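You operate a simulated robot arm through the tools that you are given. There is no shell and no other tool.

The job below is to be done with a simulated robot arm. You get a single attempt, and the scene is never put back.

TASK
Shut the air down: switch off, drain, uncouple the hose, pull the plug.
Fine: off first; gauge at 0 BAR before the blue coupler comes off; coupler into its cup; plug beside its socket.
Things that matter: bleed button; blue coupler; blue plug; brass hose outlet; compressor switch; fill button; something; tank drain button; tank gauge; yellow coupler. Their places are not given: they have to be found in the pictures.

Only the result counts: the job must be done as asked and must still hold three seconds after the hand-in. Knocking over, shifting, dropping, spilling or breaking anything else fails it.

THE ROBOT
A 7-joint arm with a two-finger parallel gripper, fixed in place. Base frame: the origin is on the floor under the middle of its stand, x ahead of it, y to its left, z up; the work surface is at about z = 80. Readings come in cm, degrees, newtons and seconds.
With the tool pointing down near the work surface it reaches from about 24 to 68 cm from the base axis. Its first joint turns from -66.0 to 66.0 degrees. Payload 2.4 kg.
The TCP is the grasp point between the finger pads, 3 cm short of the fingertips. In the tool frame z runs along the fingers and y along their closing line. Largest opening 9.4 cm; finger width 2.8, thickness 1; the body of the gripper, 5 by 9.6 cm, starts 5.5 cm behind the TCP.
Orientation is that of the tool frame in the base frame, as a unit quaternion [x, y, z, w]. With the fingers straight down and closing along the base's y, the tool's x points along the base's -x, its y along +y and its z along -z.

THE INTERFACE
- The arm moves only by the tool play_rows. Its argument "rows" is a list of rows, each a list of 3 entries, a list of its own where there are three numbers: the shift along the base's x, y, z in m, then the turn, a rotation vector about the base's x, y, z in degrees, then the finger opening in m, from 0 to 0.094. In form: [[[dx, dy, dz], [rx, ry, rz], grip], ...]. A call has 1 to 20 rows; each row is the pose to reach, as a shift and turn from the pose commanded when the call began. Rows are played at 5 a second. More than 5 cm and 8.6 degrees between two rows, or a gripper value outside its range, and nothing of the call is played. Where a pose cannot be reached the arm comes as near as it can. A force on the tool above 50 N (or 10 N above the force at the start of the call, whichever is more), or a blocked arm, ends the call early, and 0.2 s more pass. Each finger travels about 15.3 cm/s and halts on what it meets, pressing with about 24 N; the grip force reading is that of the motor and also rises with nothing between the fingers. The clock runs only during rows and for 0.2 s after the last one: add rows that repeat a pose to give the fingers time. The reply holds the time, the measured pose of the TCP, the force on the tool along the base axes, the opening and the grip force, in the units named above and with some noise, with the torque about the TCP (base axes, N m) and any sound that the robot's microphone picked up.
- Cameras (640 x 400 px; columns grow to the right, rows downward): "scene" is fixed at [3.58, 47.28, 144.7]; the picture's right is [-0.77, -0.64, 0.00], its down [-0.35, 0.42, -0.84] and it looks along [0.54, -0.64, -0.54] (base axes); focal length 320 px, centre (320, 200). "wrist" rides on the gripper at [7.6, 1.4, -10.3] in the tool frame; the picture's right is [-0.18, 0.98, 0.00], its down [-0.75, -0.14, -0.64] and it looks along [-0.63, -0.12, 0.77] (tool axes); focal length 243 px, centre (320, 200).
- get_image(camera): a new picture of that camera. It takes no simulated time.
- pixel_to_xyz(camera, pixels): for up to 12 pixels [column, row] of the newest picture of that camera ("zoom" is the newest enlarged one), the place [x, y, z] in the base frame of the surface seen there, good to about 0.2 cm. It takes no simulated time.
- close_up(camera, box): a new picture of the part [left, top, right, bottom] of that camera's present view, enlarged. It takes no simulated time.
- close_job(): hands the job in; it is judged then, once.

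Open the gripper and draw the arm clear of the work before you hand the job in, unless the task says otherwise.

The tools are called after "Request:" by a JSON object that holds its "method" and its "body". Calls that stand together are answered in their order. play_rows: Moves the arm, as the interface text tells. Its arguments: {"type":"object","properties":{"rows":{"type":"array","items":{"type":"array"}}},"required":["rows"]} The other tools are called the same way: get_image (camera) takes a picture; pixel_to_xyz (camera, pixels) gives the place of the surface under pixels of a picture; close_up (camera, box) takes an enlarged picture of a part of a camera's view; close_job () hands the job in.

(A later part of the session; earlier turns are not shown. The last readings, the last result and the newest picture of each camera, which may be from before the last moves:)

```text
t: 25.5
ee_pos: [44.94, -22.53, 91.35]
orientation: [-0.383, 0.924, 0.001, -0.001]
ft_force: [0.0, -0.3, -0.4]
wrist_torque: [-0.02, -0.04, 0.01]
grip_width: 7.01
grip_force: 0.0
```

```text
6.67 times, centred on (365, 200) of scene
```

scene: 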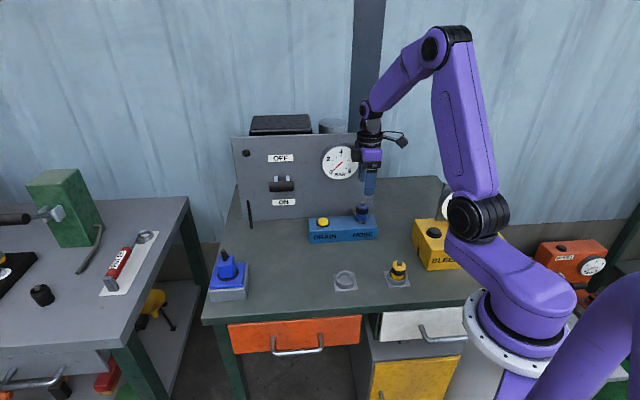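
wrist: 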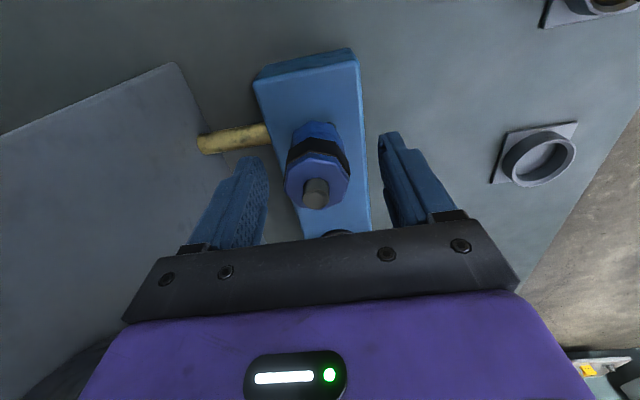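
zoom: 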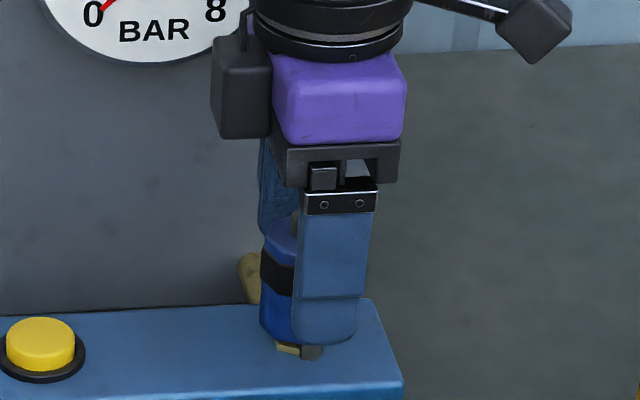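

The coupler stands centred between the fingers (wrist px 317,190). I close on it.

Request:
{"method": "play_rows", "body": {"rows": [[[0, 0, 0], [0, 0, 0], 0.05], [[0, 0, 0], [0, 0, 0], 0.038], [[0, 0, 0], [0, 0, 0], 0.028], [[0, 0, 0], [0, 0, 0], 0.028], [[0, 0, 0], [0, 0, 0], 0.028]]}}

Request:
{"method": "get_image", "body": {"camera": "wrist"}}

```text
t: 26.7
ee_pos: [45.1, -22.7, 91.32]
orientation: [-0.383, 0.924, 0.0, -0.001]
ft_force: [4.5, -4.9, -0.6]
wrist_torque: [-0.19, -0.14, 0.0]
grip_width: 3.51
grip_force: 23.9
```

```text
taken
```

wrist: 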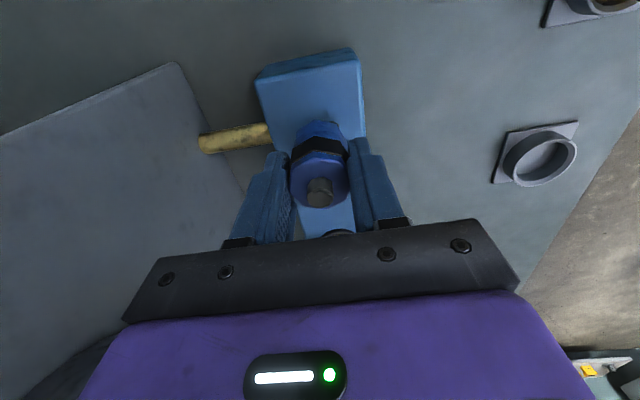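

Grip at 3.51 cm, 24 N. I pull up gently a few millimetres and read the force.

Request:
{"method": "play_rows", "body": {"rows": [[[0, 0, 0.002], [0, 0, 0], 0.028], [[0, 0, 0.004], [0, 0, 0], 0.028], [[0, 0, 0.004], [0, 0, 0], 0.028]]}}

Request:
{"method": "close_up", "body": {"camera": "scene", "box": [325, 170, 405, 230]}}

```text
t: 27.5
ee_pos: [45.17, -22.59, 91.62]
orientation: [-0.383, 0.924, 0.0, 0.0]
ft_force: [7.8, -5.6, -10.0]
wrist_torque: [-0.23, -0.33, -0.01]
grip_width: 3.5
grip_force: 23.7
```

```text
6.67 times, centred on (365, 200) of scene
```

zoom: 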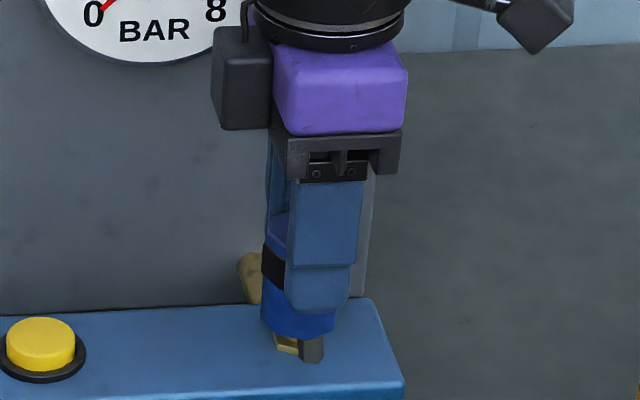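

About 10 N resists and the gap under the coupler has grown slightly. I keep pulling up slowly to 1.2 cm.

Request:
{"method": "play_rows", "body": {"rows": [[[0, 0, 0.002], [0, 0, 0], 0.028], [[0, 0, 0.004], [0, 0, 0], 0.028], [[0, 0, 0.006], [0, 0, 0], 0.028], [[0, 0, 0.008], [0, 0, 0], 0.028], [[0, 0, 0.008], [0, 0, 0], 0.028]]}}

Request:
{"method": "close_up", "body": {"camera": "scene", "box": [325, 170, 405, 230]}}

Request:
{"method": "get_image", "body": {"camera": "wrist"}}

```text
t: 28.7
ee_pos: [45.08, -22.67, 92.59]
orientation: [-0.385, 0.923, 0.0, 0.001]
ft_force: [10.6, -3.9, -8.2]
wrist_torque: [-0.15, -0.44, 0.01]
grip_width: 3.56
grip_force: 23.9
```

```text
6.67 times, centred on (365, 200) of scene
```

zoom: 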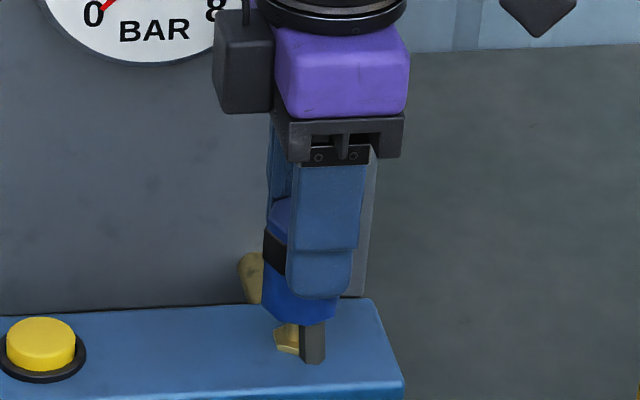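

```text
taken
```

wrist: 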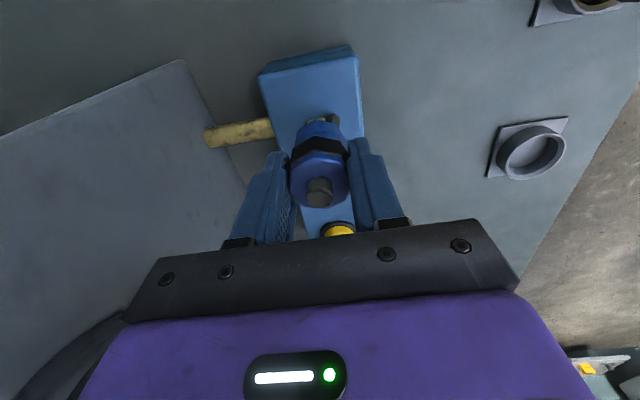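

The coupler slides up along brass and grey guide parts, resisting ~8 N. I keep pulling straight up another 3 cm.

Request:
{"method": "play_rows", "body": {"rows": [[[0, 0, 0.004], [0, 0, 0], 0.028], [[0, 0, 0.008], [0, 0, 0], 0.028], [[0, 0, 0.012], [0, 0, 0], 0.028], [[0, 0, 0.016], [0, 0, 0], 0.028], [[0, 0, 0.02], [0, 0, 0], 0.028], [[0, 0, 0.02], [0, 0, 0], 0.028]]}}

Request:
{"method": "close_up", "body": {"camera": "scene", "box": [325, 170, 405, 230]}}

Request:
{"method": "close_up", "body": {"camera": "wrist", "box": [220, 80, 420, 205]}}

```text
t: 30.1
ee_pos: [45.0, -22.71, 94.54]
orientation: [-0.384, 0.923, 0.001, 0.0]
ft_force: [0.5, 0.2, -0.7]
wrist_torque: [0.02, 0.01, -0.03]
grip_width: 3.5
grip_force: 23.9
```

```text
6.67 times, centred on (365, 200) of scene
```

zoom: 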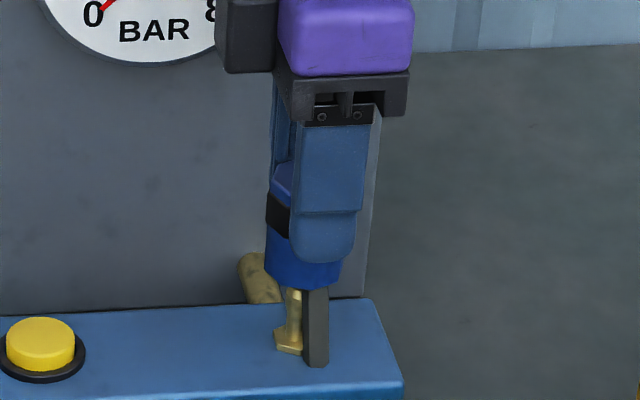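

```text
3.20 times, centred on (320, 142) of wrist
```

zoom: 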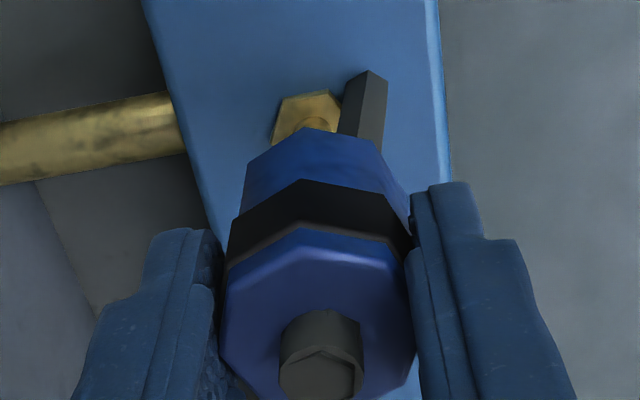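

The force fell to nearly zero: the coupler is free of the brass nipple; a grey post stays on the block. I rise 7 cm more to clear everything.

Request:
{"method": "play_rows", "body": {"rows": [[[0, 0, 0.01], [0, 0, 0], 0.028], [[0, 0, 0.02], [0, 0, 0], 0.028], [[0, 0, 0.035], [0, 0, 0], 0.028], [[0, 0, 0.05], [0, 0, 0], 0.028], [[0, 0, 0.07], [0, 0, 0], 0.028], [[0, 0, 0.07], [0, 0, 0], 0.028]]}}

Request:
{"method": "get_image", "body": {"camera": "scene"}}

Request:
{"method": "close_up", "body": {"camera": "scene", "box": [325, 150, 405, 230]}}

Request:
{"method": "close_up", "body": {"camera": "wrist", "box": [220, 50, 420, 205]}}

```text
t: 31.5
ee_pos: [45.14, -22.63, 101.55]
orientation: [-0.384, 0.923, 0.001, 0.0]
ft_force: [0.7, 0.0, -1.1]
wrist_torque: [0.01, -0.01, 0.0]
grip_width: 3.5
grip_force: 23.5
```

```text
taken
```

scene: 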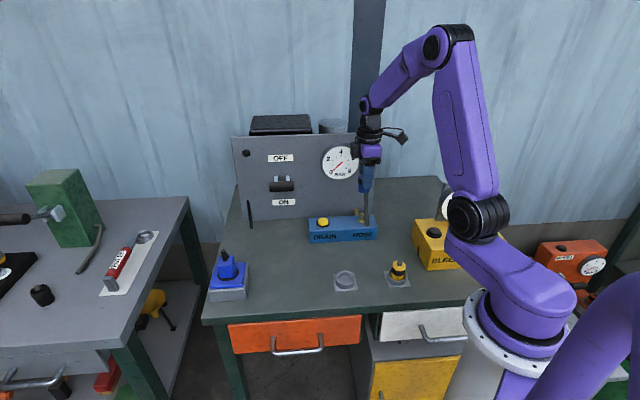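

```text
5.00 times, centred on (365, 190) of scene
```

zoom: 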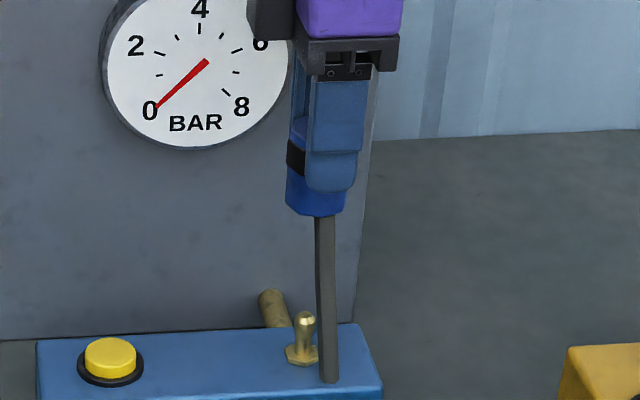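

```text
2.58 times, centred on (320, 128) of wrist
```

zoom: 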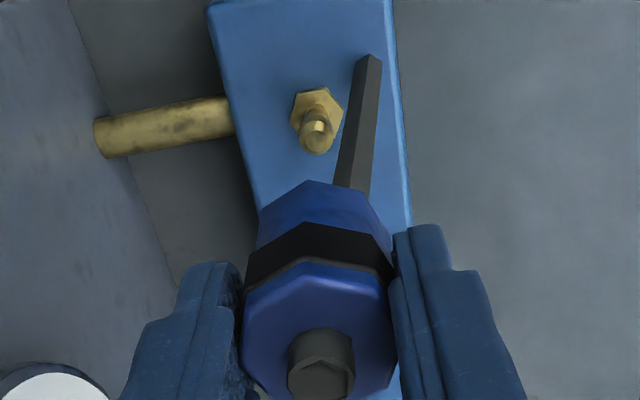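

The coupler is off, with its grey hose stretching back to the block; the gauge still reads 0. I measure the held coupler's stud, body top and bottom relative to the TCP.

Request:
{"method": "pixel_to_xyz", "body": {"camera": "scene", "pixels": [[361, 190], [363, 192], [360, 186], [361, 175], [370, 206], [370, 225]]}}

Request:
{"method": "pixel_to_xyz", "body": {"camera": "zoom", "pixels": [[320, 375], [320, 300], [270, 330], [370, 330], [310, 190], [270, 205], [355, 205], [318, 135], [318, 95]]}}

```text
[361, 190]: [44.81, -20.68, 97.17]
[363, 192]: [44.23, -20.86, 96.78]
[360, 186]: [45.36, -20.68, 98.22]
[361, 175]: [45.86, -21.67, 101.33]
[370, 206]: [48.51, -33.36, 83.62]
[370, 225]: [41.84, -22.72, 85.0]
```

```text
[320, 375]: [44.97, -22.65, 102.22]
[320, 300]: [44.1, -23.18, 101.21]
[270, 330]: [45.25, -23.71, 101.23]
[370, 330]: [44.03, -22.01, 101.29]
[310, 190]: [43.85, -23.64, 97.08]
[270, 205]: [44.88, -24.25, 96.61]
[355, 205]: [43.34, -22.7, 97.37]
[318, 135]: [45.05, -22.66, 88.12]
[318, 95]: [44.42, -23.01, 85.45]
```

No slip: body top is 0.3 cm under the TCP and its axis matches it. I carry it at this height to above the empty cup centre (36.52, −2.59).

Request:
{"method": "play_rows", "body": {"rows": [[[-0.011, 0.025, 0], [0, 0, 0], 0.028], [[-0.022, 0.052, 0], [0, 0, 0], 0.028], [[-0.034, 0.08, 0], [0, 0, 0], 0.028], [[-0.046, 0.108, 0], [0, 0, 0], 0.028], [[-0.058, 0.136, 0], [0, 0, 0], 0.028], [[-0.07, 0.164, 0], [0, 0, 0], 0.028], [[-0.08, 0.186, 0], [0, 0, 0], 0.028], [[-0.0858, 0.2006, 0], [0, 0, 0], 0.028], [[-0.0858, 0.2006, -0.03], [0, 0, 0], 0.028], [[-0.0858, 0.2006, -0.06], [0, 0, 0], 0.028], [[-0.0858, 0.2006, -0.09], [0, 0, 0], 0.028], [[-0.0858, 0.2006, -0.09], [0, 0, 0], 0.028], [[-0.0858, 0.2006, -0.09], [0, 0, 0], 0.028]]}}

Request:
{"method": "get_image", "body": {"camera": "scene"}}

Request:
{"method": "get_image", "body": {"camera": "wrist"}}

Request:
{"method": "close_up", "body": {"camera": "scene", "box": [310, 220, 410, 300]}}

```text
t: 34.3
ee_pos: [36.41, -2.52, 92.46]
orientation: [-0.384, 0.923, 0.001, 0.0]
ft_force: [1.2, 0.0, -1.5]
wrist_torque: [0.01, 0.04, 0.03]
grip_width: 3.51
grip_force: 24.4
```

```text
taken
```

scene: 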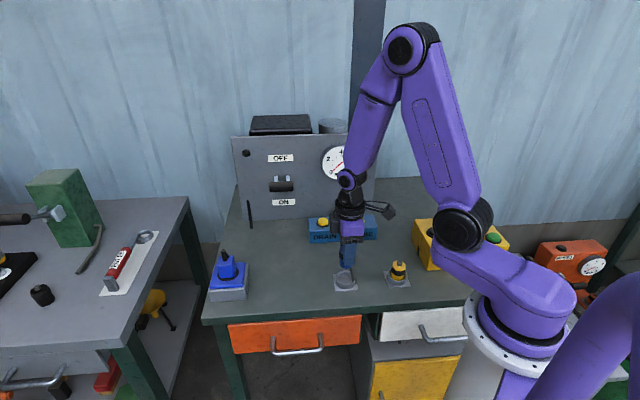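

```text
taken
```

wrist: 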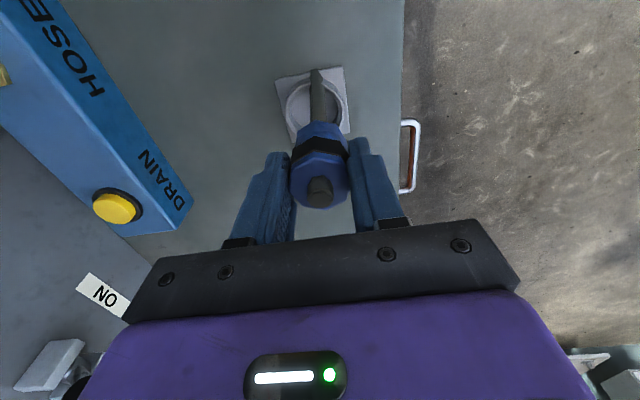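

```text
5.00 times, centred on (360, 260) of scene
```

zoom: 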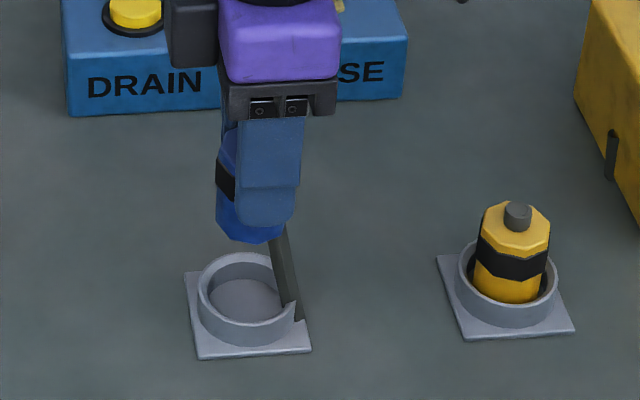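

A grey tail hangs from the coupler toward the cup's rim (zoom px 290,270 to 300,315). I check where it is in space before lowering.

Request:
{"method": "pixel_to_xyz", "body": {"camera": "zoom", "pixels": [[282, 240], [286, 262], [290, 285], [293, 297], [298, 312], [248, 235], [250, 300], [205, 290], [290, 318], [250, 255], [250, 318]]}}

Request:
{"method": "close_up", "body": {"camera": "wrist", "box": [250, 50, 390, 150]}}

```text
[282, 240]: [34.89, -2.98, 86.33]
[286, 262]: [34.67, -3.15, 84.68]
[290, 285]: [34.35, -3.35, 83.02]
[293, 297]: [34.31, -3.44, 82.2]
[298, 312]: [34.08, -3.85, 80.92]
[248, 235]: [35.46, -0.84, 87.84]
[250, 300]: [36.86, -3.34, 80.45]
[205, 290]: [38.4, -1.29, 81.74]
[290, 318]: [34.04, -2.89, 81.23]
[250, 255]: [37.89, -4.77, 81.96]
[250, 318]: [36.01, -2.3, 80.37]
```

```text
4.00 times, centred on (320, 100) of wrist
```

zoom: 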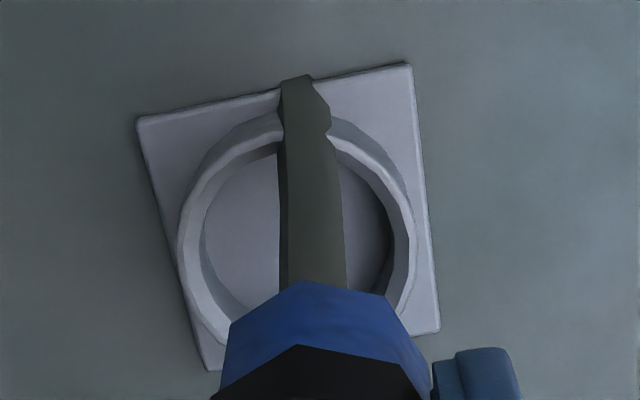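

The tail is only a cosmetic hose passing through rim and plate with no force, so it is harmless. I check the held coupler's axis against the cup centre once more.

Request:
{"method": "pixel_to_xyz", "body": {"camera": "wrist", "pixels": [[319, 186], [300, 175], [338, 172], [319, 200], [319, 160], [288, 110], [345, 105], [300, 143], [349, 132]]}}

```text
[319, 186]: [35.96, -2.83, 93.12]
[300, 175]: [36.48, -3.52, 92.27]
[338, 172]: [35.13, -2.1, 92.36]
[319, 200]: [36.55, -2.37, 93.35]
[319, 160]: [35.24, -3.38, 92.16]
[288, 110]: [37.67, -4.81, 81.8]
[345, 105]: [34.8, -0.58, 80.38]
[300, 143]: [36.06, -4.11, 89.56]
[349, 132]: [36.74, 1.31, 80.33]
```

Stud top reads about (36.4, −2.5), aligned with the cup. I lower until the body top would be at ~85.4 (TCP ≈ 85.8), slowly at the end.

Request:
{"method": "play_rows", "body": {"rows": [[[0.001, -0.0005, -0.02], [0, 0, 0], 0.028], [[0.001, -0.0005, -0.04], [0, 0, 0], 0.028], [[0.001, -0.0005, -0.05], [0, 0, 0], 0.028], [[0.001, -0.0005, -0.056], [0, 0, 0], 0.028], [[0.001, -0.0005, -0.06], [0, 0, 0], 0.028], [[0.001, -0.0005, -0.063], [0, 0, 0], 0.028], [[0.001, -0.0005, -0.065], [0, 0, 0], 0.028], [[0.001, -0.0005, -0.065], [0, 0, 0], 0.028]]}}

Request:
{"method": "close_up", "body": {"camera": "scene", "box": [310, 220, 410, 300]}}

Request:
{"method": "get_image", "body": {"camera": "wrist"}}

```text
t: 35.4
ee_pos: [36.59, -2.69, 86.95]
orientation: [-0.381, 0.925, -0.001, 0.002]
ft_force: [-2.1, -3.0, 13.1]
wrist_torque: [0.25, 0.15, 0.05]
grip_width: 3.62
grip_force: 24.1
stopped in row 5: the force on the tool passed its limit at 58 N (the readings are from after the stop); the commanded pose is now the measured one
```

```text
5.00 times, centred on (360, 260) of scene
```

zoom: 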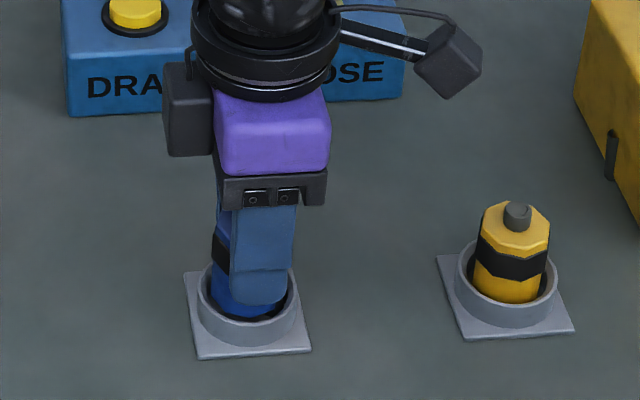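

```text
taken
```

wrist: 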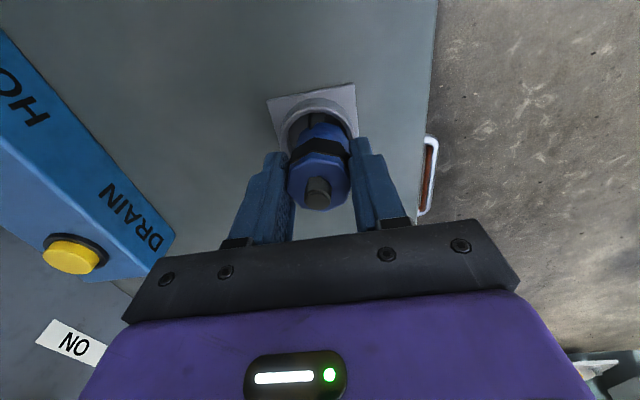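

The descent stopped early at TCP z≈86.95 by a contact force. I look closely at how the coupler sits relative to the rim.

Request:
{"method": "close_up", "body": {"camera": "scene", "box": [325, 255, 375, 295]}}

Request:
{"method": "close_up", "body": {"camera": "wrist", "box": [250, 70, 390, 220]}}

Request:
{"method": "pixel_to_xyz", "body": {"camera": "wrist", "pixels": [[317, 186], [300, 180], [338, 178], [317, 160], [322, 130], [310, 128], [335, 130], [290, 110], [340, 108], [315, 100]]}}

```text
10.00 times, centred on (350, 275) of scene
```

zoom: 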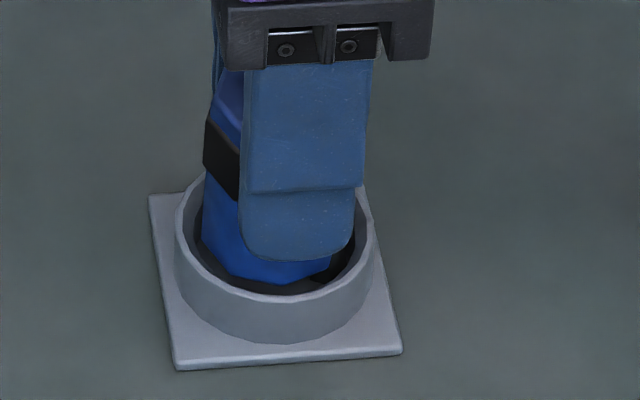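

```text
2.67 times, centred on (320, 145) of wrist
```

zoom: 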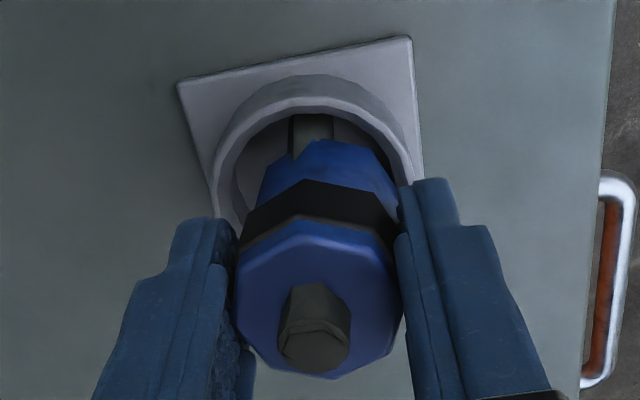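

```text
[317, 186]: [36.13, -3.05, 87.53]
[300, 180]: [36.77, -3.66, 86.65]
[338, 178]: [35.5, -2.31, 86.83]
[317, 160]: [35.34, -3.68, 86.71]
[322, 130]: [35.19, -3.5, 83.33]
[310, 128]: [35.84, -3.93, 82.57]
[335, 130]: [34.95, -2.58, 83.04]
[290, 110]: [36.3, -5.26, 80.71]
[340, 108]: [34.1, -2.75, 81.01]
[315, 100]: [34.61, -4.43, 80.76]
```

I query points on the rim's top edge and the coupler's lowest visible blue edge to see whether it has entered the cup.

Request:
{"method": "pixel_to_xyz", "body": {"camera": "scene", "pixels": [[336.0, 278.5], [354.8, 278.8], [345.5, 284.6], [339.0, 282.3], [352.0, 282.3], [346, 283], [346, 282], [338.7, 278.5], [340.5, 280.8], [350.3, 281.3], [353.4, 280.5]]}}

Request:
{"method": "close_up", "body": {"camera": "scene", "box": [333, 264, 361, 288]}}

```text
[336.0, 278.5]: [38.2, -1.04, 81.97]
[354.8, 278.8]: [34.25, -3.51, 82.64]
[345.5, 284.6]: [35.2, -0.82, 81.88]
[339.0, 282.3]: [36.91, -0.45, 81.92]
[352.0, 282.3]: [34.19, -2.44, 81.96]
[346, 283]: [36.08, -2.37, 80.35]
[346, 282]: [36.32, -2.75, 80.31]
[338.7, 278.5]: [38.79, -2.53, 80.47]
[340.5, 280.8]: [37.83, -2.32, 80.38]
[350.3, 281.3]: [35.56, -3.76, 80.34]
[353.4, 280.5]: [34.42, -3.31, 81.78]
```

```text
16.00 times, centred on (347, 276) of scene
```

zoom: 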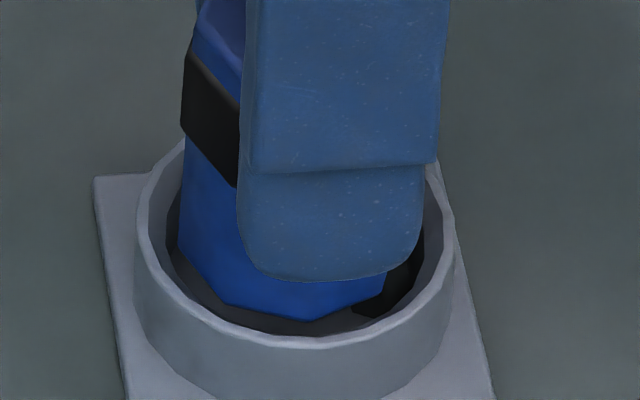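

The earlier numbers came from the older scene frame; the rim fits centre (36.5, −2.6), inner radius ≈2.2, top z≈81.9. Now I query this fresh zoom for the coupler's lower edge.

Request:
{"method": "pixel_to_xyz", "body": {"camera": "zoom", "pixels": [[300, 314], [300, 300], [225, 298], [184, 240], [200, 270], [330, 310], [375, 290], [400, 280], [290, 338], [160, 255], [260, 310], [330, 270]]}}

```text
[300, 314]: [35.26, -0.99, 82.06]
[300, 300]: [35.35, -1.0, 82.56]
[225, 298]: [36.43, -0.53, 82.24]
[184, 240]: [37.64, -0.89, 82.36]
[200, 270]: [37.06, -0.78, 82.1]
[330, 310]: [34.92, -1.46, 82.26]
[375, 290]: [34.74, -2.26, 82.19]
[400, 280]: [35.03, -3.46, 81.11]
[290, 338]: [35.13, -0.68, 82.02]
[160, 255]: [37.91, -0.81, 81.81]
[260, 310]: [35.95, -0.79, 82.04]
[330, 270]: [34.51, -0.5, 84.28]
```

The coupler's bottom (z≈82.0) sits just at rim height with its centre ≈(36.47, −2.38), about 2 mm off toward the camera. I raise 1 cm and re-measure the coupler versus the cup before trying again.

Request:
{"method": "play_rows", "body": {"rows": [[[0, 0, 0.005], [0, 0, 0], 0.028], [[0, 0, 0.01], [0, 0, 0], 0.028], [[0, 0, 0.01], [0, 0, 0], 0.028]]}}

Request:
{"method": "get_image", "body": {"camera": "wrist"}}

Request:
{"method": "close_up", "body": {"camera": "scene", "box": [333, 260, 361, 288]}}

Request:
{"method": "pixel_to_xyz", "body": {"camera": "zoom", "pixels": [[300, 290], [230, 285], [200, 260], [180, 230], [330, 285], [290, 350], [180, 300], [220, 330], [360, 340]]}}

```text
t: 36.2
ee_pos: [36.61, -2.64, 87.92]
orientation: [-0.382, 0.924, 0.0, 0.003]
ft_force: [0.1, 0.2, -0.7]
wrist_torque: [0.0, -0.01, 0.02]
grip_width: 3.65
grip_force: 24.7
```

```text
taken
```

wrist: 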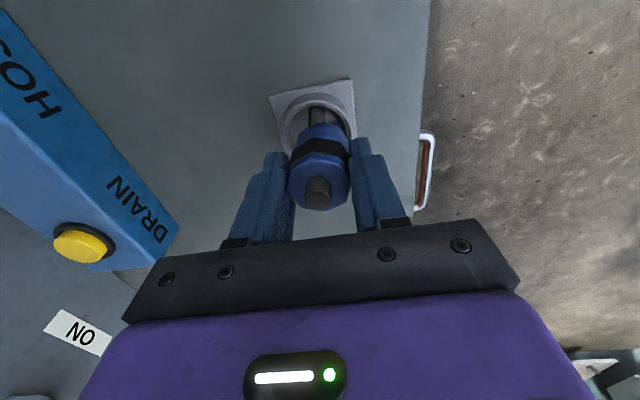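

```text
14.29 times, centred on (347, 274) of scene
```

zoom: 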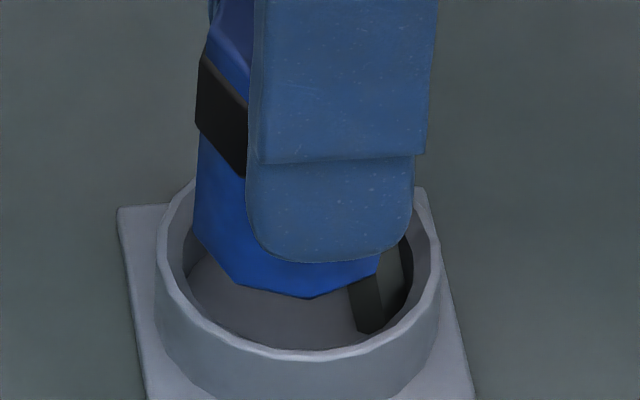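

```text
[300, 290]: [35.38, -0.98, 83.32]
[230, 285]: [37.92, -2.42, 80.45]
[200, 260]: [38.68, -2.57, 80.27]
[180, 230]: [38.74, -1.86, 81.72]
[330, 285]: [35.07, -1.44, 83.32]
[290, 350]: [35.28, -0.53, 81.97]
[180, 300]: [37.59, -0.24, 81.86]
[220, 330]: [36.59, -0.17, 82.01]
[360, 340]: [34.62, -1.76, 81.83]
```

Free again (force ≈0). I enlarge the wrist view of the cup and coupler and sample the rim all the way round.

Request:
{"method": "close_up", "body": {"camera": "wrist", "box": [260, 70, 380, 220]}}

```text
2.67 times, centred on (320, 145) of wrist
```

zoom: 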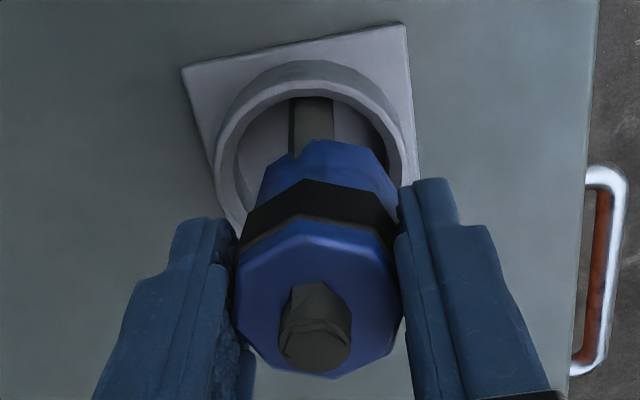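

I sample the rim's top edge, the coupler's top face and its stud.

Request:
{"method": "pixel_to_xyz", "body": {"camera": "zoom", "pixels": [[222, 180], [240, 122], [305, 86], [370, 108], [407, 165], [230, 205], [315, 345], [240, 300], [396, 290], [318, 372], [305, 228], [310, 148]]}}

```text
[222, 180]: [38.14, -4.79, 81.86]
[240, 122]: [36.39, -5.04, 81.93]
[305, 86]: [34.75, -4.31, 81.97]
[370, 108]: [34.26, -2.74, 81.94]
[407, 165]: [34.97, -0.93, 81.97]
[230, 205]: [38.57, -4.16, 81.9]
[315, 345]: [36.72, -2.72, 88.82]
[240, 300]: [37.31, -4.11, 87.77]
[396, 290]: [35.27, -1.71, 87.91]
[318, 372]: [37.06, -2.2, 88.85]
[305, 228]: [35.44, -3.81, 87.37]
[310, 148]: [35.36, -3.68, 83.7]
```

The torque puts the contact at about (35.4, −0.8), on the camera-side rim, and the coupler got tilted ~4° with its bottom toward that side. I tilt the tool 3° back about the panel direction and shift slightly so its bottom centres on (36.6, −2.63), then re-check.

Request:
{"method": "play_rows", "body": {"rows": [[[0, 0, 0.002], [-1.0, -1.0, 0], 0.028], [[-0.0006, -0.0005, 0.002], [-2.1, -2.1, 0], 0.028], [[-0.0006, -0.0005, 0.002], [-2.1, -2.1, 0], 0.028]]}}

Request:
{"method": "close_up", "body": {"camera": "scene", "box": [333, 260, 361, 288]}}

Request:
{"method": "pixel_to_xyz", "body": {"camera": "zoom", "pixels": [[300, 285], [250, 275], [225, 262], [340, 278], [200, 220], [310, 292], [200, 180], [225, 60], [215, 130], [290, 350]]}}

```text
t: 37.0
ee_pos: [36.7, -2.67, 88.07]
orientation: [-0.381, 0.924, -0.016, 0.007]
ft_force: [1.2, 0.9, -1.0]
wrist_torque: [-0.02, 0.0, 0.04]
grip_width: 3.63
grip_force: 24.0
```

```text
14.29 times, centred on (347, 274) of scene
```

zoom: 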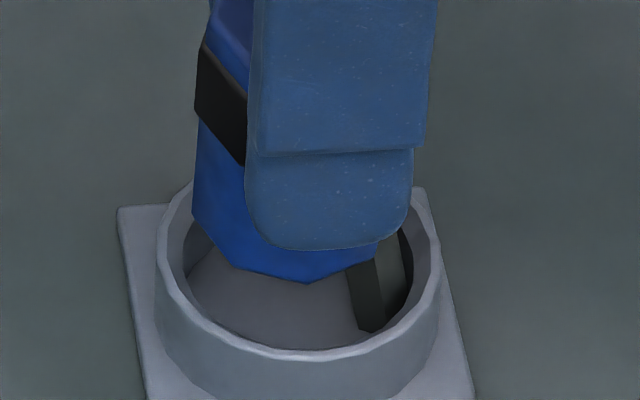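

```text
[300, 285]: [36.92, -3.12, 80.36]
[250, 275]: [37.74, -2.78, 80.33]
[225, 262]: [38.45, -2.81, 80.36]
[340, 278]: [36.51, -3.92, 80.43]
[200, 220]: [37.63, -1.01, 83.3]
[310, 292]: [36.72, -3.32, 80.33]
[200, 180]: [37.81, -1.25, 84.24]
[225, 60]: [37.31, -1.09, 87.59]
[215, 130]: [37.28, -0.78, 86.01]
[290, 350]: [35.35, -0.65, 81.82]
```

I query the blue lower edge again slightly higher in the zoom.

Request:
{"method": "pixel_to_xyz", "body": {"camera": "zoom", "pixels": [[300, 277], [270, 270], [235, 258], [215, 240], [197, 214], [340, 268], [370, 257], [305, 265]]}}

Request:
{"method": "get_image", "body": {"camera": "wrist"}}

Request:
{"method": "close_up", "body": {"camera": "wrist", "box": [260, 70, 380, 220]}}

```text
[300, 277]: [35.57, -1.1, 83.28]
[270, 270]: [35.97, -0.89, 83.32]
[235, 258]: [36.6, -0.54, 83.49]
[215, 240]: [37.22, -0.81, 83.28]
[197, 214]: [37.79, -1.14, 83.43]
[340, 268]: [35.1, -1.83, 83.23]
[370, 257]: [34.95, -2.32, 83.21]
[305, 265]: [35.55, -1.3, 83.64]
```

```text
taken
```

wrist: 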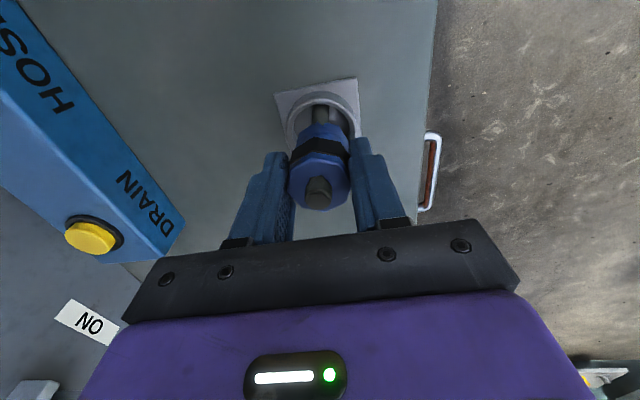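

```text
2.67 times, centred on (320, 145) of wrist
```

zoom: 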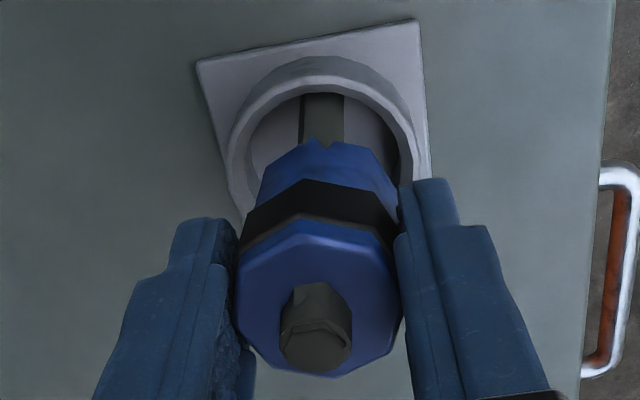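

The bottom now fits a circle centred (36.7, −2.5) with r≈1.8, so I shift (−0.8, −1.3 mm) and lower in small steps, expecting to seat near TCP z≈85.6.

Request:
{"method": "play_rows", "body": {"rows": [[[-0.0008, -0.0013, 0], [0, 0, 0], 0.028], [[-0.0008, -0.0013, -0.005], [0, 0, 0], 0.028], [[-0.0008, -0.0013, -0.01], [0, 0, 0], 0.028], [[-0.0008, -0.0013, -0.012], [0, 0, 0], 0.028], [[-0.0008, -0.0013, -0.014], [0, 0, 0], 0.028], [[-0.0008, -0.0013, -0.014], [0, 0, 0], 0.028]]}}

Request:
{"method": "close_up", "body": {"camera": "scene", "box": [333, 260, 361, 288]}}

```text
t: 38.4
ee_pos: [36.49, -2.87, 86.56]
orientation: [-0.382, 0.924, -0.025, 0.012]
ft_force: [0.1, 0.0, -1.4]
wrist_torque: [0.05, 0.01, -0.01]
grip_width: 3.62
grip_force: 23.9
```

```text
14.29 times, centred on (347, 274) of scene
```

zoom: 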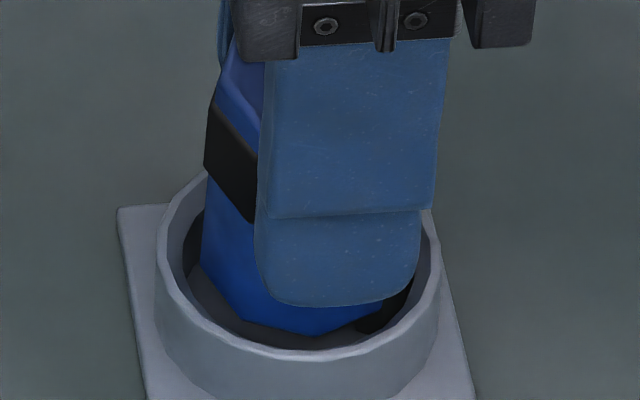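

No contact force at TCP z 86.56 where it jammed before, so the bottom is inside the rim. I continue down in 2 mm steps.

Request:
{"method": "play_rows", "body": {"rows": [[[0, 0, -0.002], [0, 0, 0], 0.028], [[0, 0, -0.004], [0, 0, 0], 0.028], [[0, 0, -0.006], [0, 0, 0], 0.028], [[0, 0, -0.007], [0, 0, 0], 0.028], [[0, 0, -0.007], [0, 0, 0], 0.028]]}}

Request:
{"method": "close_up", "body": {"camera": "scene", "box": [333, 260, 361, 288]}}

Request:
{"method": "pixel_to_xyz", "body": {"camera": "zoom", "pixels": [[300, 320], [260, 318], [235, 300], [340, 318], [320, 295], [320, 310], [290, 350], [380, 290]]}}

```text
t: 39.6
ee_pos: [36.49, -2.84, 85.9]
orientation: [-0.382, 0.924, -0.025, 0.012]
ft_force: [0.0, 1.3, -0.4]
wrist_torque: [-0.02, 0.02, 0.0]
grip_width: 3.58
grip_force: 24.2
```

```text
14.29 times, centred on (347, 274) of scene
```

zoom: 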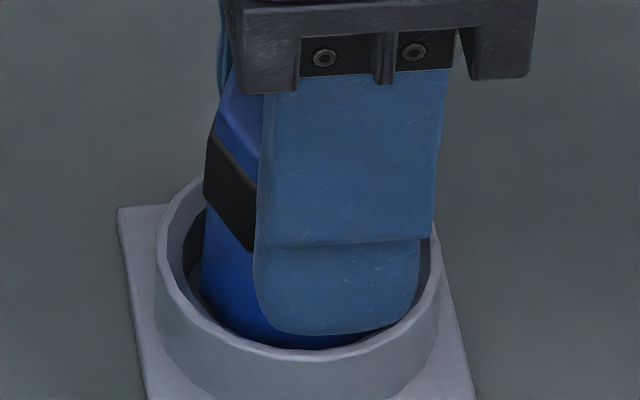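

```text
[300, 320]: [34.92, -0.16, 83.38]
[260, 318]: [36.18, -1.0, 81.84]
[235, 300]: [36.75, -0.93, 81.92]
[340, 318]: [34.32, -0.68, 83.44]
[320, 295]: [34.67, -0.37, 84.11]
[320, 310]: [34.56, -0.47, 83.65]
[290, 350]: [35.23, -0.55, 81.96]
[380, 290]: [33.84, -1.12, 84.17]
```

Still no contact; fingertips are ~0.9 cm above the rim. I go down the last 3-4 mm slowly.

Request:
{"method": "play_rows", "body": {"rows": [[[0, 0, -0.0015], [0, 0, 0], 0.028], [[0, 0, -0.003], [0, 0, 0], 0.028], [[0, 0, -0.004], [0, 0, 0], 0.028], [[0, 0, -0.004], [0, 0, 0], 0.028]]}}

Request:
{"method": "close_up", "body": {"camera": "scene", "box": [333, 260, 361, 288]}}

Request:
{"method": "pixel_to_xyz", "body": {"camera": "zoom", "pixels": [[330, 335], [300, 330], [225, 150], [240, 110], [290, 350]]}}

```text
t: 40.6
ee_pos: [36.61, -2.83, 85.66]
orientation: [-0.381, 0.924, -0.024, 0.012]
ft_force: [0.3, -0.3, -1.2]
wrist_torque: [0.01, 0.0, 0.0]
grip_width: 3.62
grip_force: 24.3
```

```text
14.29 times, centred on (347, 274) of scene
```

zoom: 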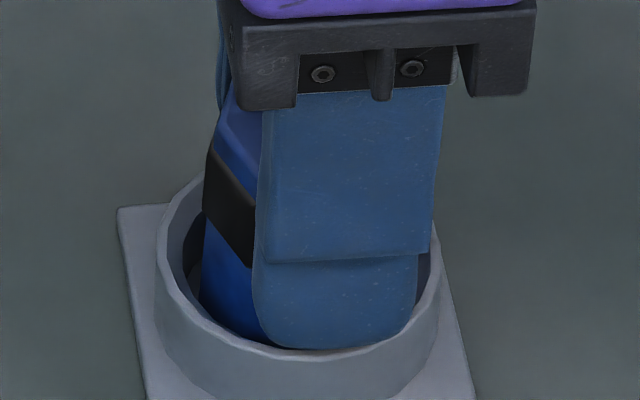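

```text
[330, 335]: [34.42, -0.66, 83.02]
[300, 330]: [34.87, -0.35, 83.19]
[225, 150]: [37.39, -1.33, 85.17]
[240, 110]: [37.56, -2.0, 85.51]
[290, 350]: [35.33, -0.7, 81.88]
```

Bottom is at ≈80.8, fingertips ≈82.6, rim 81.9. I lower 2.5 mm more and check force.

Request:
{"method": "play_rows", "body": {"rows": [[[0, 0, -0.0012], [0, 0, 0], 0.028], [[0, 0, -0.0025], [0, 0, 0], 0.028], [[0, 0, -0.0025], [0, 0, 0], 0.028]]}}

Request:
{"method": "get_image", "body": {"camera": "wrist"}}

Request:
{"method": "close_up", "body": {"camera": "wrist", "box": [260, 70, 380, 220]}}

```text
t: 41.2
ee_pos: [36.53, -2.92, 85.64]
orientation: [-0.382, 0.924, -0.026, 0.012]
ft_force: [-2.7, 0.8, 14.1]
wrist_torque: [0.07, 0.45, -0.05]
grip_width: 3.58
grip_force: 24.0
stopped in row 2: the force on the tool passed its limit at 56 N (the readings are from after the stop); the commanded pose is now the measured one
```

```text
taken
```

wrist: 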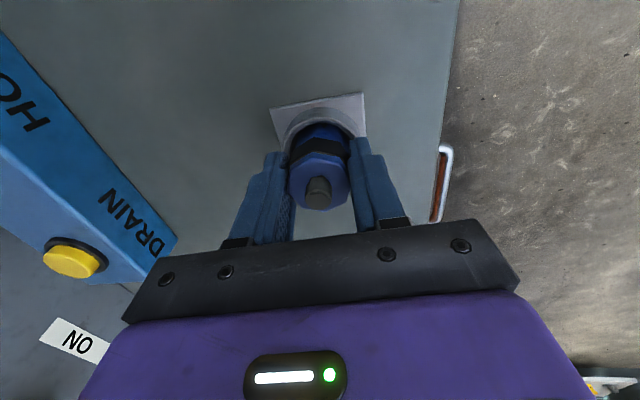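

```text
2.67 times, centred on (320, 145) of wrist
```

zoom: 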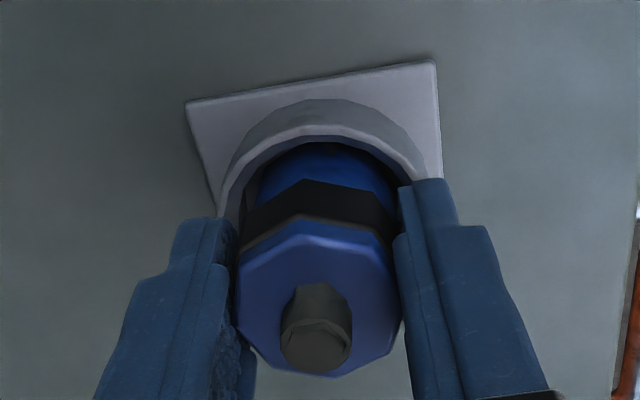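

The bottom contact came at TCP z≈85.64, exactly the seated height predicted from the yellow coupler. I open the fingers and look before rising.

Request:
{"method": "play_rows", "body": {"rows": [[[0, 0, 0], [0, 0, 0], 0.04], [[0, 0, 0], [0, 0, 0], 0.05], [[0, 0, 0], [0, 0, 0], 0.06], [[0, 0, 0], [0, 0, 0], 0.06]]}}

Request:
{"method": "close_up", "body": {"camera": "scene", "box": [320, 245, 370, 295]}}

Request:
{"method": "close_up", "body": {"camera": "wrist", "box": [240, 70, 400, 220]}}

```text
t: 42.2
ee_pos: [36.63, -2.9, 85.41]
orientation: [-0.383, 0.923, -0.026, 0.013]
ft_force: [0.6, -0.5, -0.5]
wrist_torque: [-0.01, 0.0, -0.01]
grip_width: 5.99
grip_force: 0.1
```

```text
8.00 times, centred on (345, 270) of scene
```

zoom: 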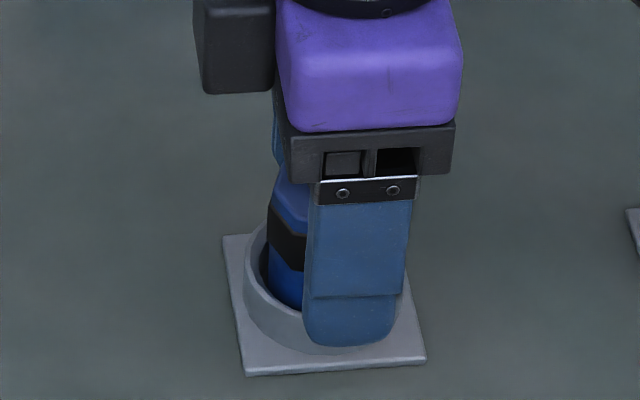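

```text
2.67 times, centred on (320, 145) of wrist
```

zoom: 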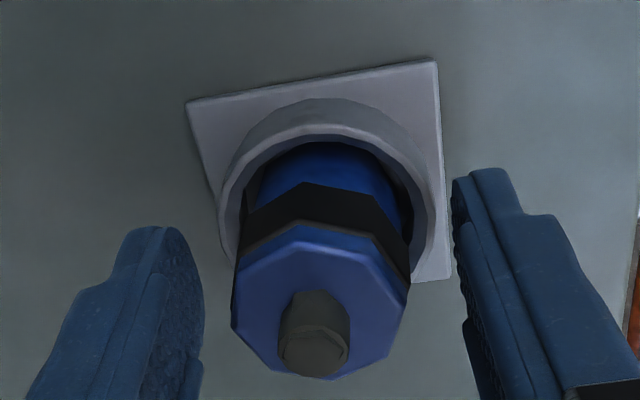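

The coupler stands upright and free inside the cup. I rise straight 12 cm, then level the tool, and verify the cup.

Request:
{"method": "play_rows", "body": {"rows": [[[0, 0, 0.02], [0, 0, 0], 0.06], [[0, 0, 0.05], [0, 0, 0], 0.06], [[0, 0, 0.08], [0, 0, 0], 0.06], [[0, 0, 0.12], [1.1, 1.2, 0], 0.06], [[0.02, 0.03, 0.16], [2.2, 2.5, 0], 0.06], [[0.03, 0.06, 0.18], [2.2, 2.5, 0], 0.06]]}}

Request:
{"method": "get_image", "body": {"camera": "scene"}}

Request:
{"method": "close_up", "body": {"camera": "scene", "box": [320, 240, 420, 300]}}

Request:
{"method": "get_image", "body": {"camera": "wrist"}}

```text
refused: row 5 steps farther than a row can; nothing moved
```

```text
taken
```

scene: 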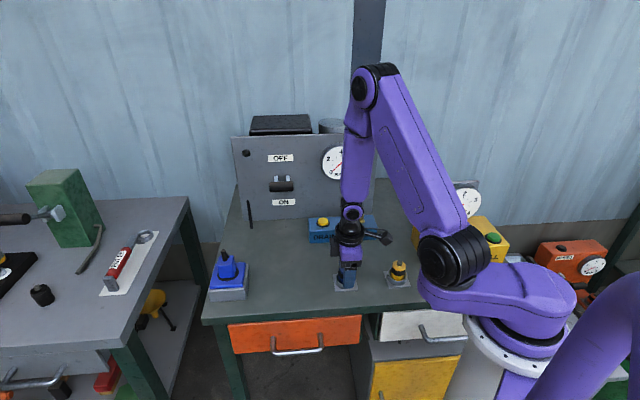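

```text
6.40 times, centred on (370, 270) of scene
```

zoom: 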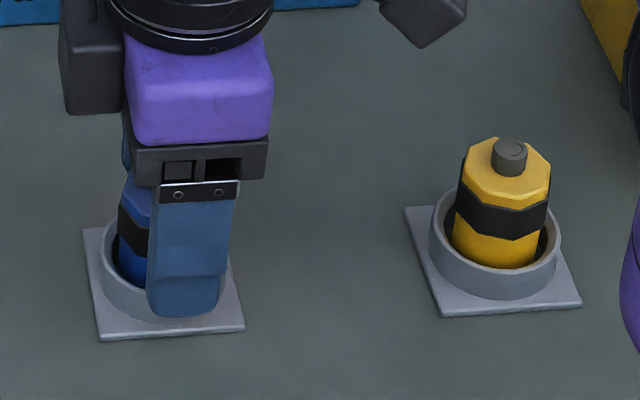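

```text
taken
```

wrist: 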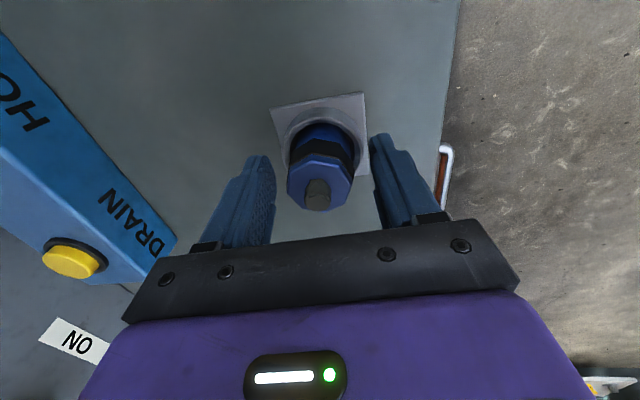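

That call was refused (a step too long), nothing moved. I repeat the rise with smaller steps.

Request:
{"method": "play_rows", "body": {"rows": [[[0, 0, 0.02], [0, 0, 0], 0.06], [[0, 0, 0.05], [0, 0, 0], 0.06], [[0, 0, 0.08], [0, 0, 0], 0.06], [[0, 0, 0.11], [1.1, 1.2, 0], 0.06], [[0, 0, 0.14], [2.2, 2.5, 0], 0.06], [[0.01, 0.03, 0.16], [2.2, 2.5, 0], 0.06], [[0.02, 0.06, 0.17], [2.2, 2.5, 0], 0.06], [[0.02, 0.06, 0.17], [2.2, 2.5, 0], 0.06]]}}

Request:
{"method": "get_image", "body": {"camera": "scene"}}

Request:
{"method": "close_up", "body": {"camera": "scene", "box": [320, 240, 420, 300]}}

Request:
{"method": "get_image", "body": {"camera": "wrist"}}

```text
t: 44.0
ee_pos: [38.6, 3.02, 102.36]
orientation: [-0.381, 0.924, 0.001, 0.0]
ft_force: [-0.2, 0.4, 0.0]
wrist_torque: [0.01, 0.01, 0.02]
grip_width: 5.99
grip_force: 0.0
```

```text
taken
```

scene: 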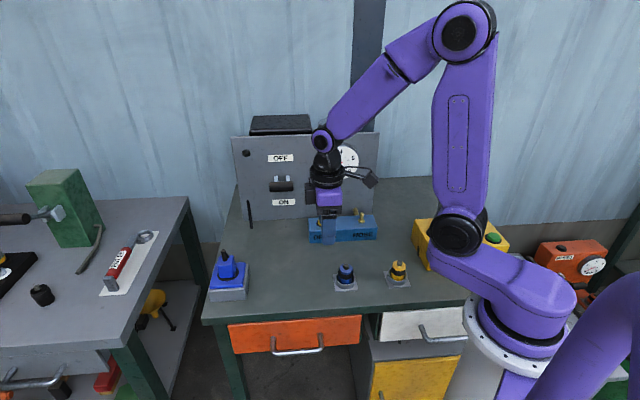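

```text
6.40 times, centred on (370, 270) of scene
```

zoom: 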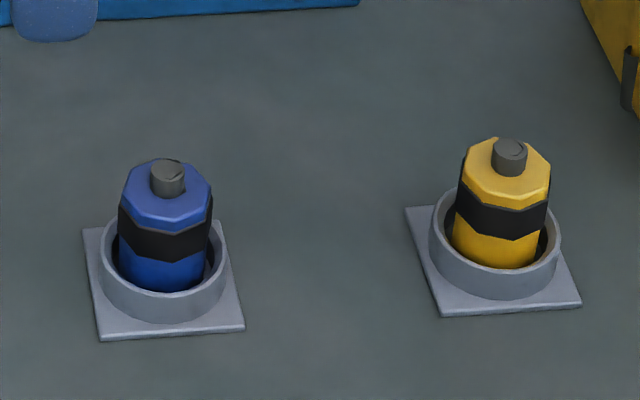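

```text
taken
```

wrist: 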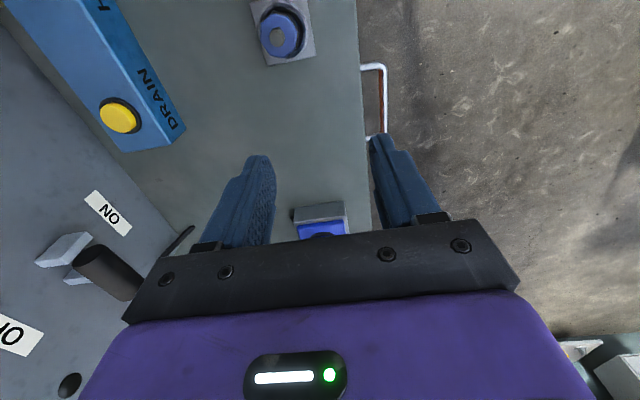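

The blue coupler sits in its cup exactly like the yellow one. Now the plug: I move the open gripper over it (≈57.5, 18.7) at z≈103 for a look.

Request:
{"method": "play_rows", "body": {"rows": [[[0.03, 0.025, 0], [0, 0, 0], 0.07], [[0.06, 0.05, 0], [0, 0, 0], 0.07], [[0.09, 0.075, 0], [0, 0, 0], 0.07], [[0.12, 0.1, 0], [0, 0, 0], 0.07], [[0.15, 0.125, 0], [0, 0, 0], 0.07], [[0.175, 0.15, 0.0], [0, 0, 0], 0.07], [[0.175, 0.15, 0.0], [0, 0, 0], 0.07]]}}

Request:
{"method": "get_image", "body": {"camera": "wrist"}}

Request:
{"method": "close_up", "body": {"camera": "wrist", "box": [240, 50, 420, 180]}}

Request:
{"method": "close_up", "body": {"camera": "scene", "box": [195, 240, 265, 305]}}

```text
t: 45.6
ee_pos: [55.99, 18.17, 102.47]
orientation: [-0.381, 0.925, 0.001, 0.0]
ft_force: [-0.5, -0.5, 0.2]
wrist_torque: [0.01, 0.01, -0.01]
grip_width: 7.01
grip_force: 0.0
```

```text
taken
```

wrist: 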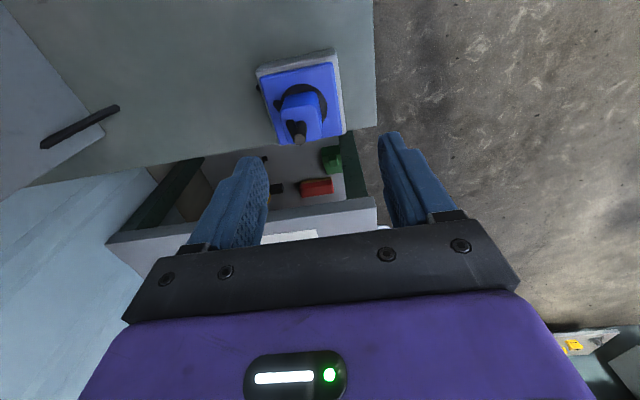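

```text
3.08 times, centred on (330, 115) of wrist
```

zoom: 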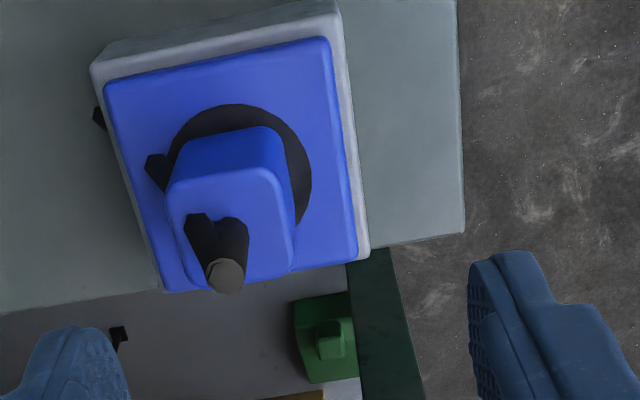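

```text
6.15 times, centred on (230, 272) of scene
```

zoom: 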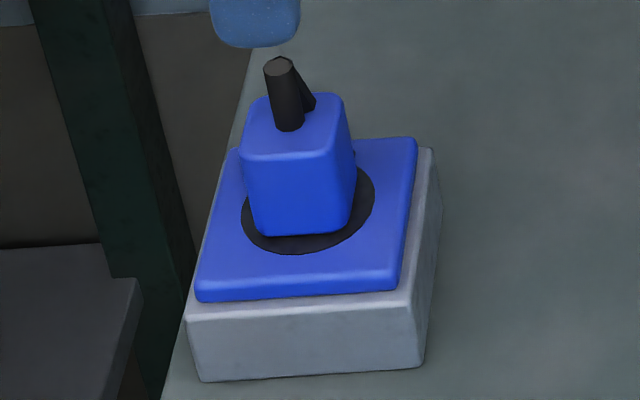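

I measure the plug's top face corners, its cable stub, the blue plate corners and the bench around it.

Request:
{"method": "pixel_to_xyz", "body": {"camera": "wrist", "pixels": [[270, 80], [333, 64], [341, 132], [282, 143], [300, 135], [286, 113], [317, 104], [322, 134], [295, 140], [304, 118], [350, 40], [360, 100]]}}

Request:
{"method": "pixel_to_xyz", "body": {"camera": "zoom", "pixels": [[240, 110], [230, 160], [330, 230], [255, 210], [255, 120], [335, 110], [345, 200], [283, 65], [290, 125], [310, 100], [300, 340], [420, 300]]}}

```text
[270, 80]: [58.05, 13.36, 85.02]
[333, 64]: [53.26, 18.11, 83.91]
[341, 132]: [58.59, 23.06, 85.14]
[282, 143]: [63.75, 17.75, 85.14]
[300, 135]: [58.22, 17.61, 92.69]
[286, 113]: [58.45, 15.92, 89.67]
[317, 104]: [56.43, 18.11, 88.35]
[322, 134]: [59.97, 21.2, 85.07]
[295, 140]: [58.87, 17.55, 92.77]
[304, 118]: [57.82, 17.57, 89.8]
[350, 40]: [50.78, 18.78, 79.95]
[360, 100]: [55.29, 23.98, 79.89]
```

```text
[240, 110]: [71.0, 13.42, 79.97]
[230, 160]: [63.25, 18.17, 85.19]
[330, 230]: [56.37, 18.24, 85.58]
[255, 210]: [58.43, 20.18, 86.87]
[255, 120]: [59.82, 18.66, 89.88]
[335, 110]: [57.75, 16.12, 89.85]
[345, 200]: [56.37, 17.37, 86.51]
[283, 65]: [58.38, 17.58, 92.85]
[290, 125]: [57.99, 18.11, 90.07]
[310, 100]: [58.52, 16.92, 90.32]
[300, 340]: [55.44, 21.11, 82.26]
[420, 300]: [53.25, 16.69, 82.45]
```

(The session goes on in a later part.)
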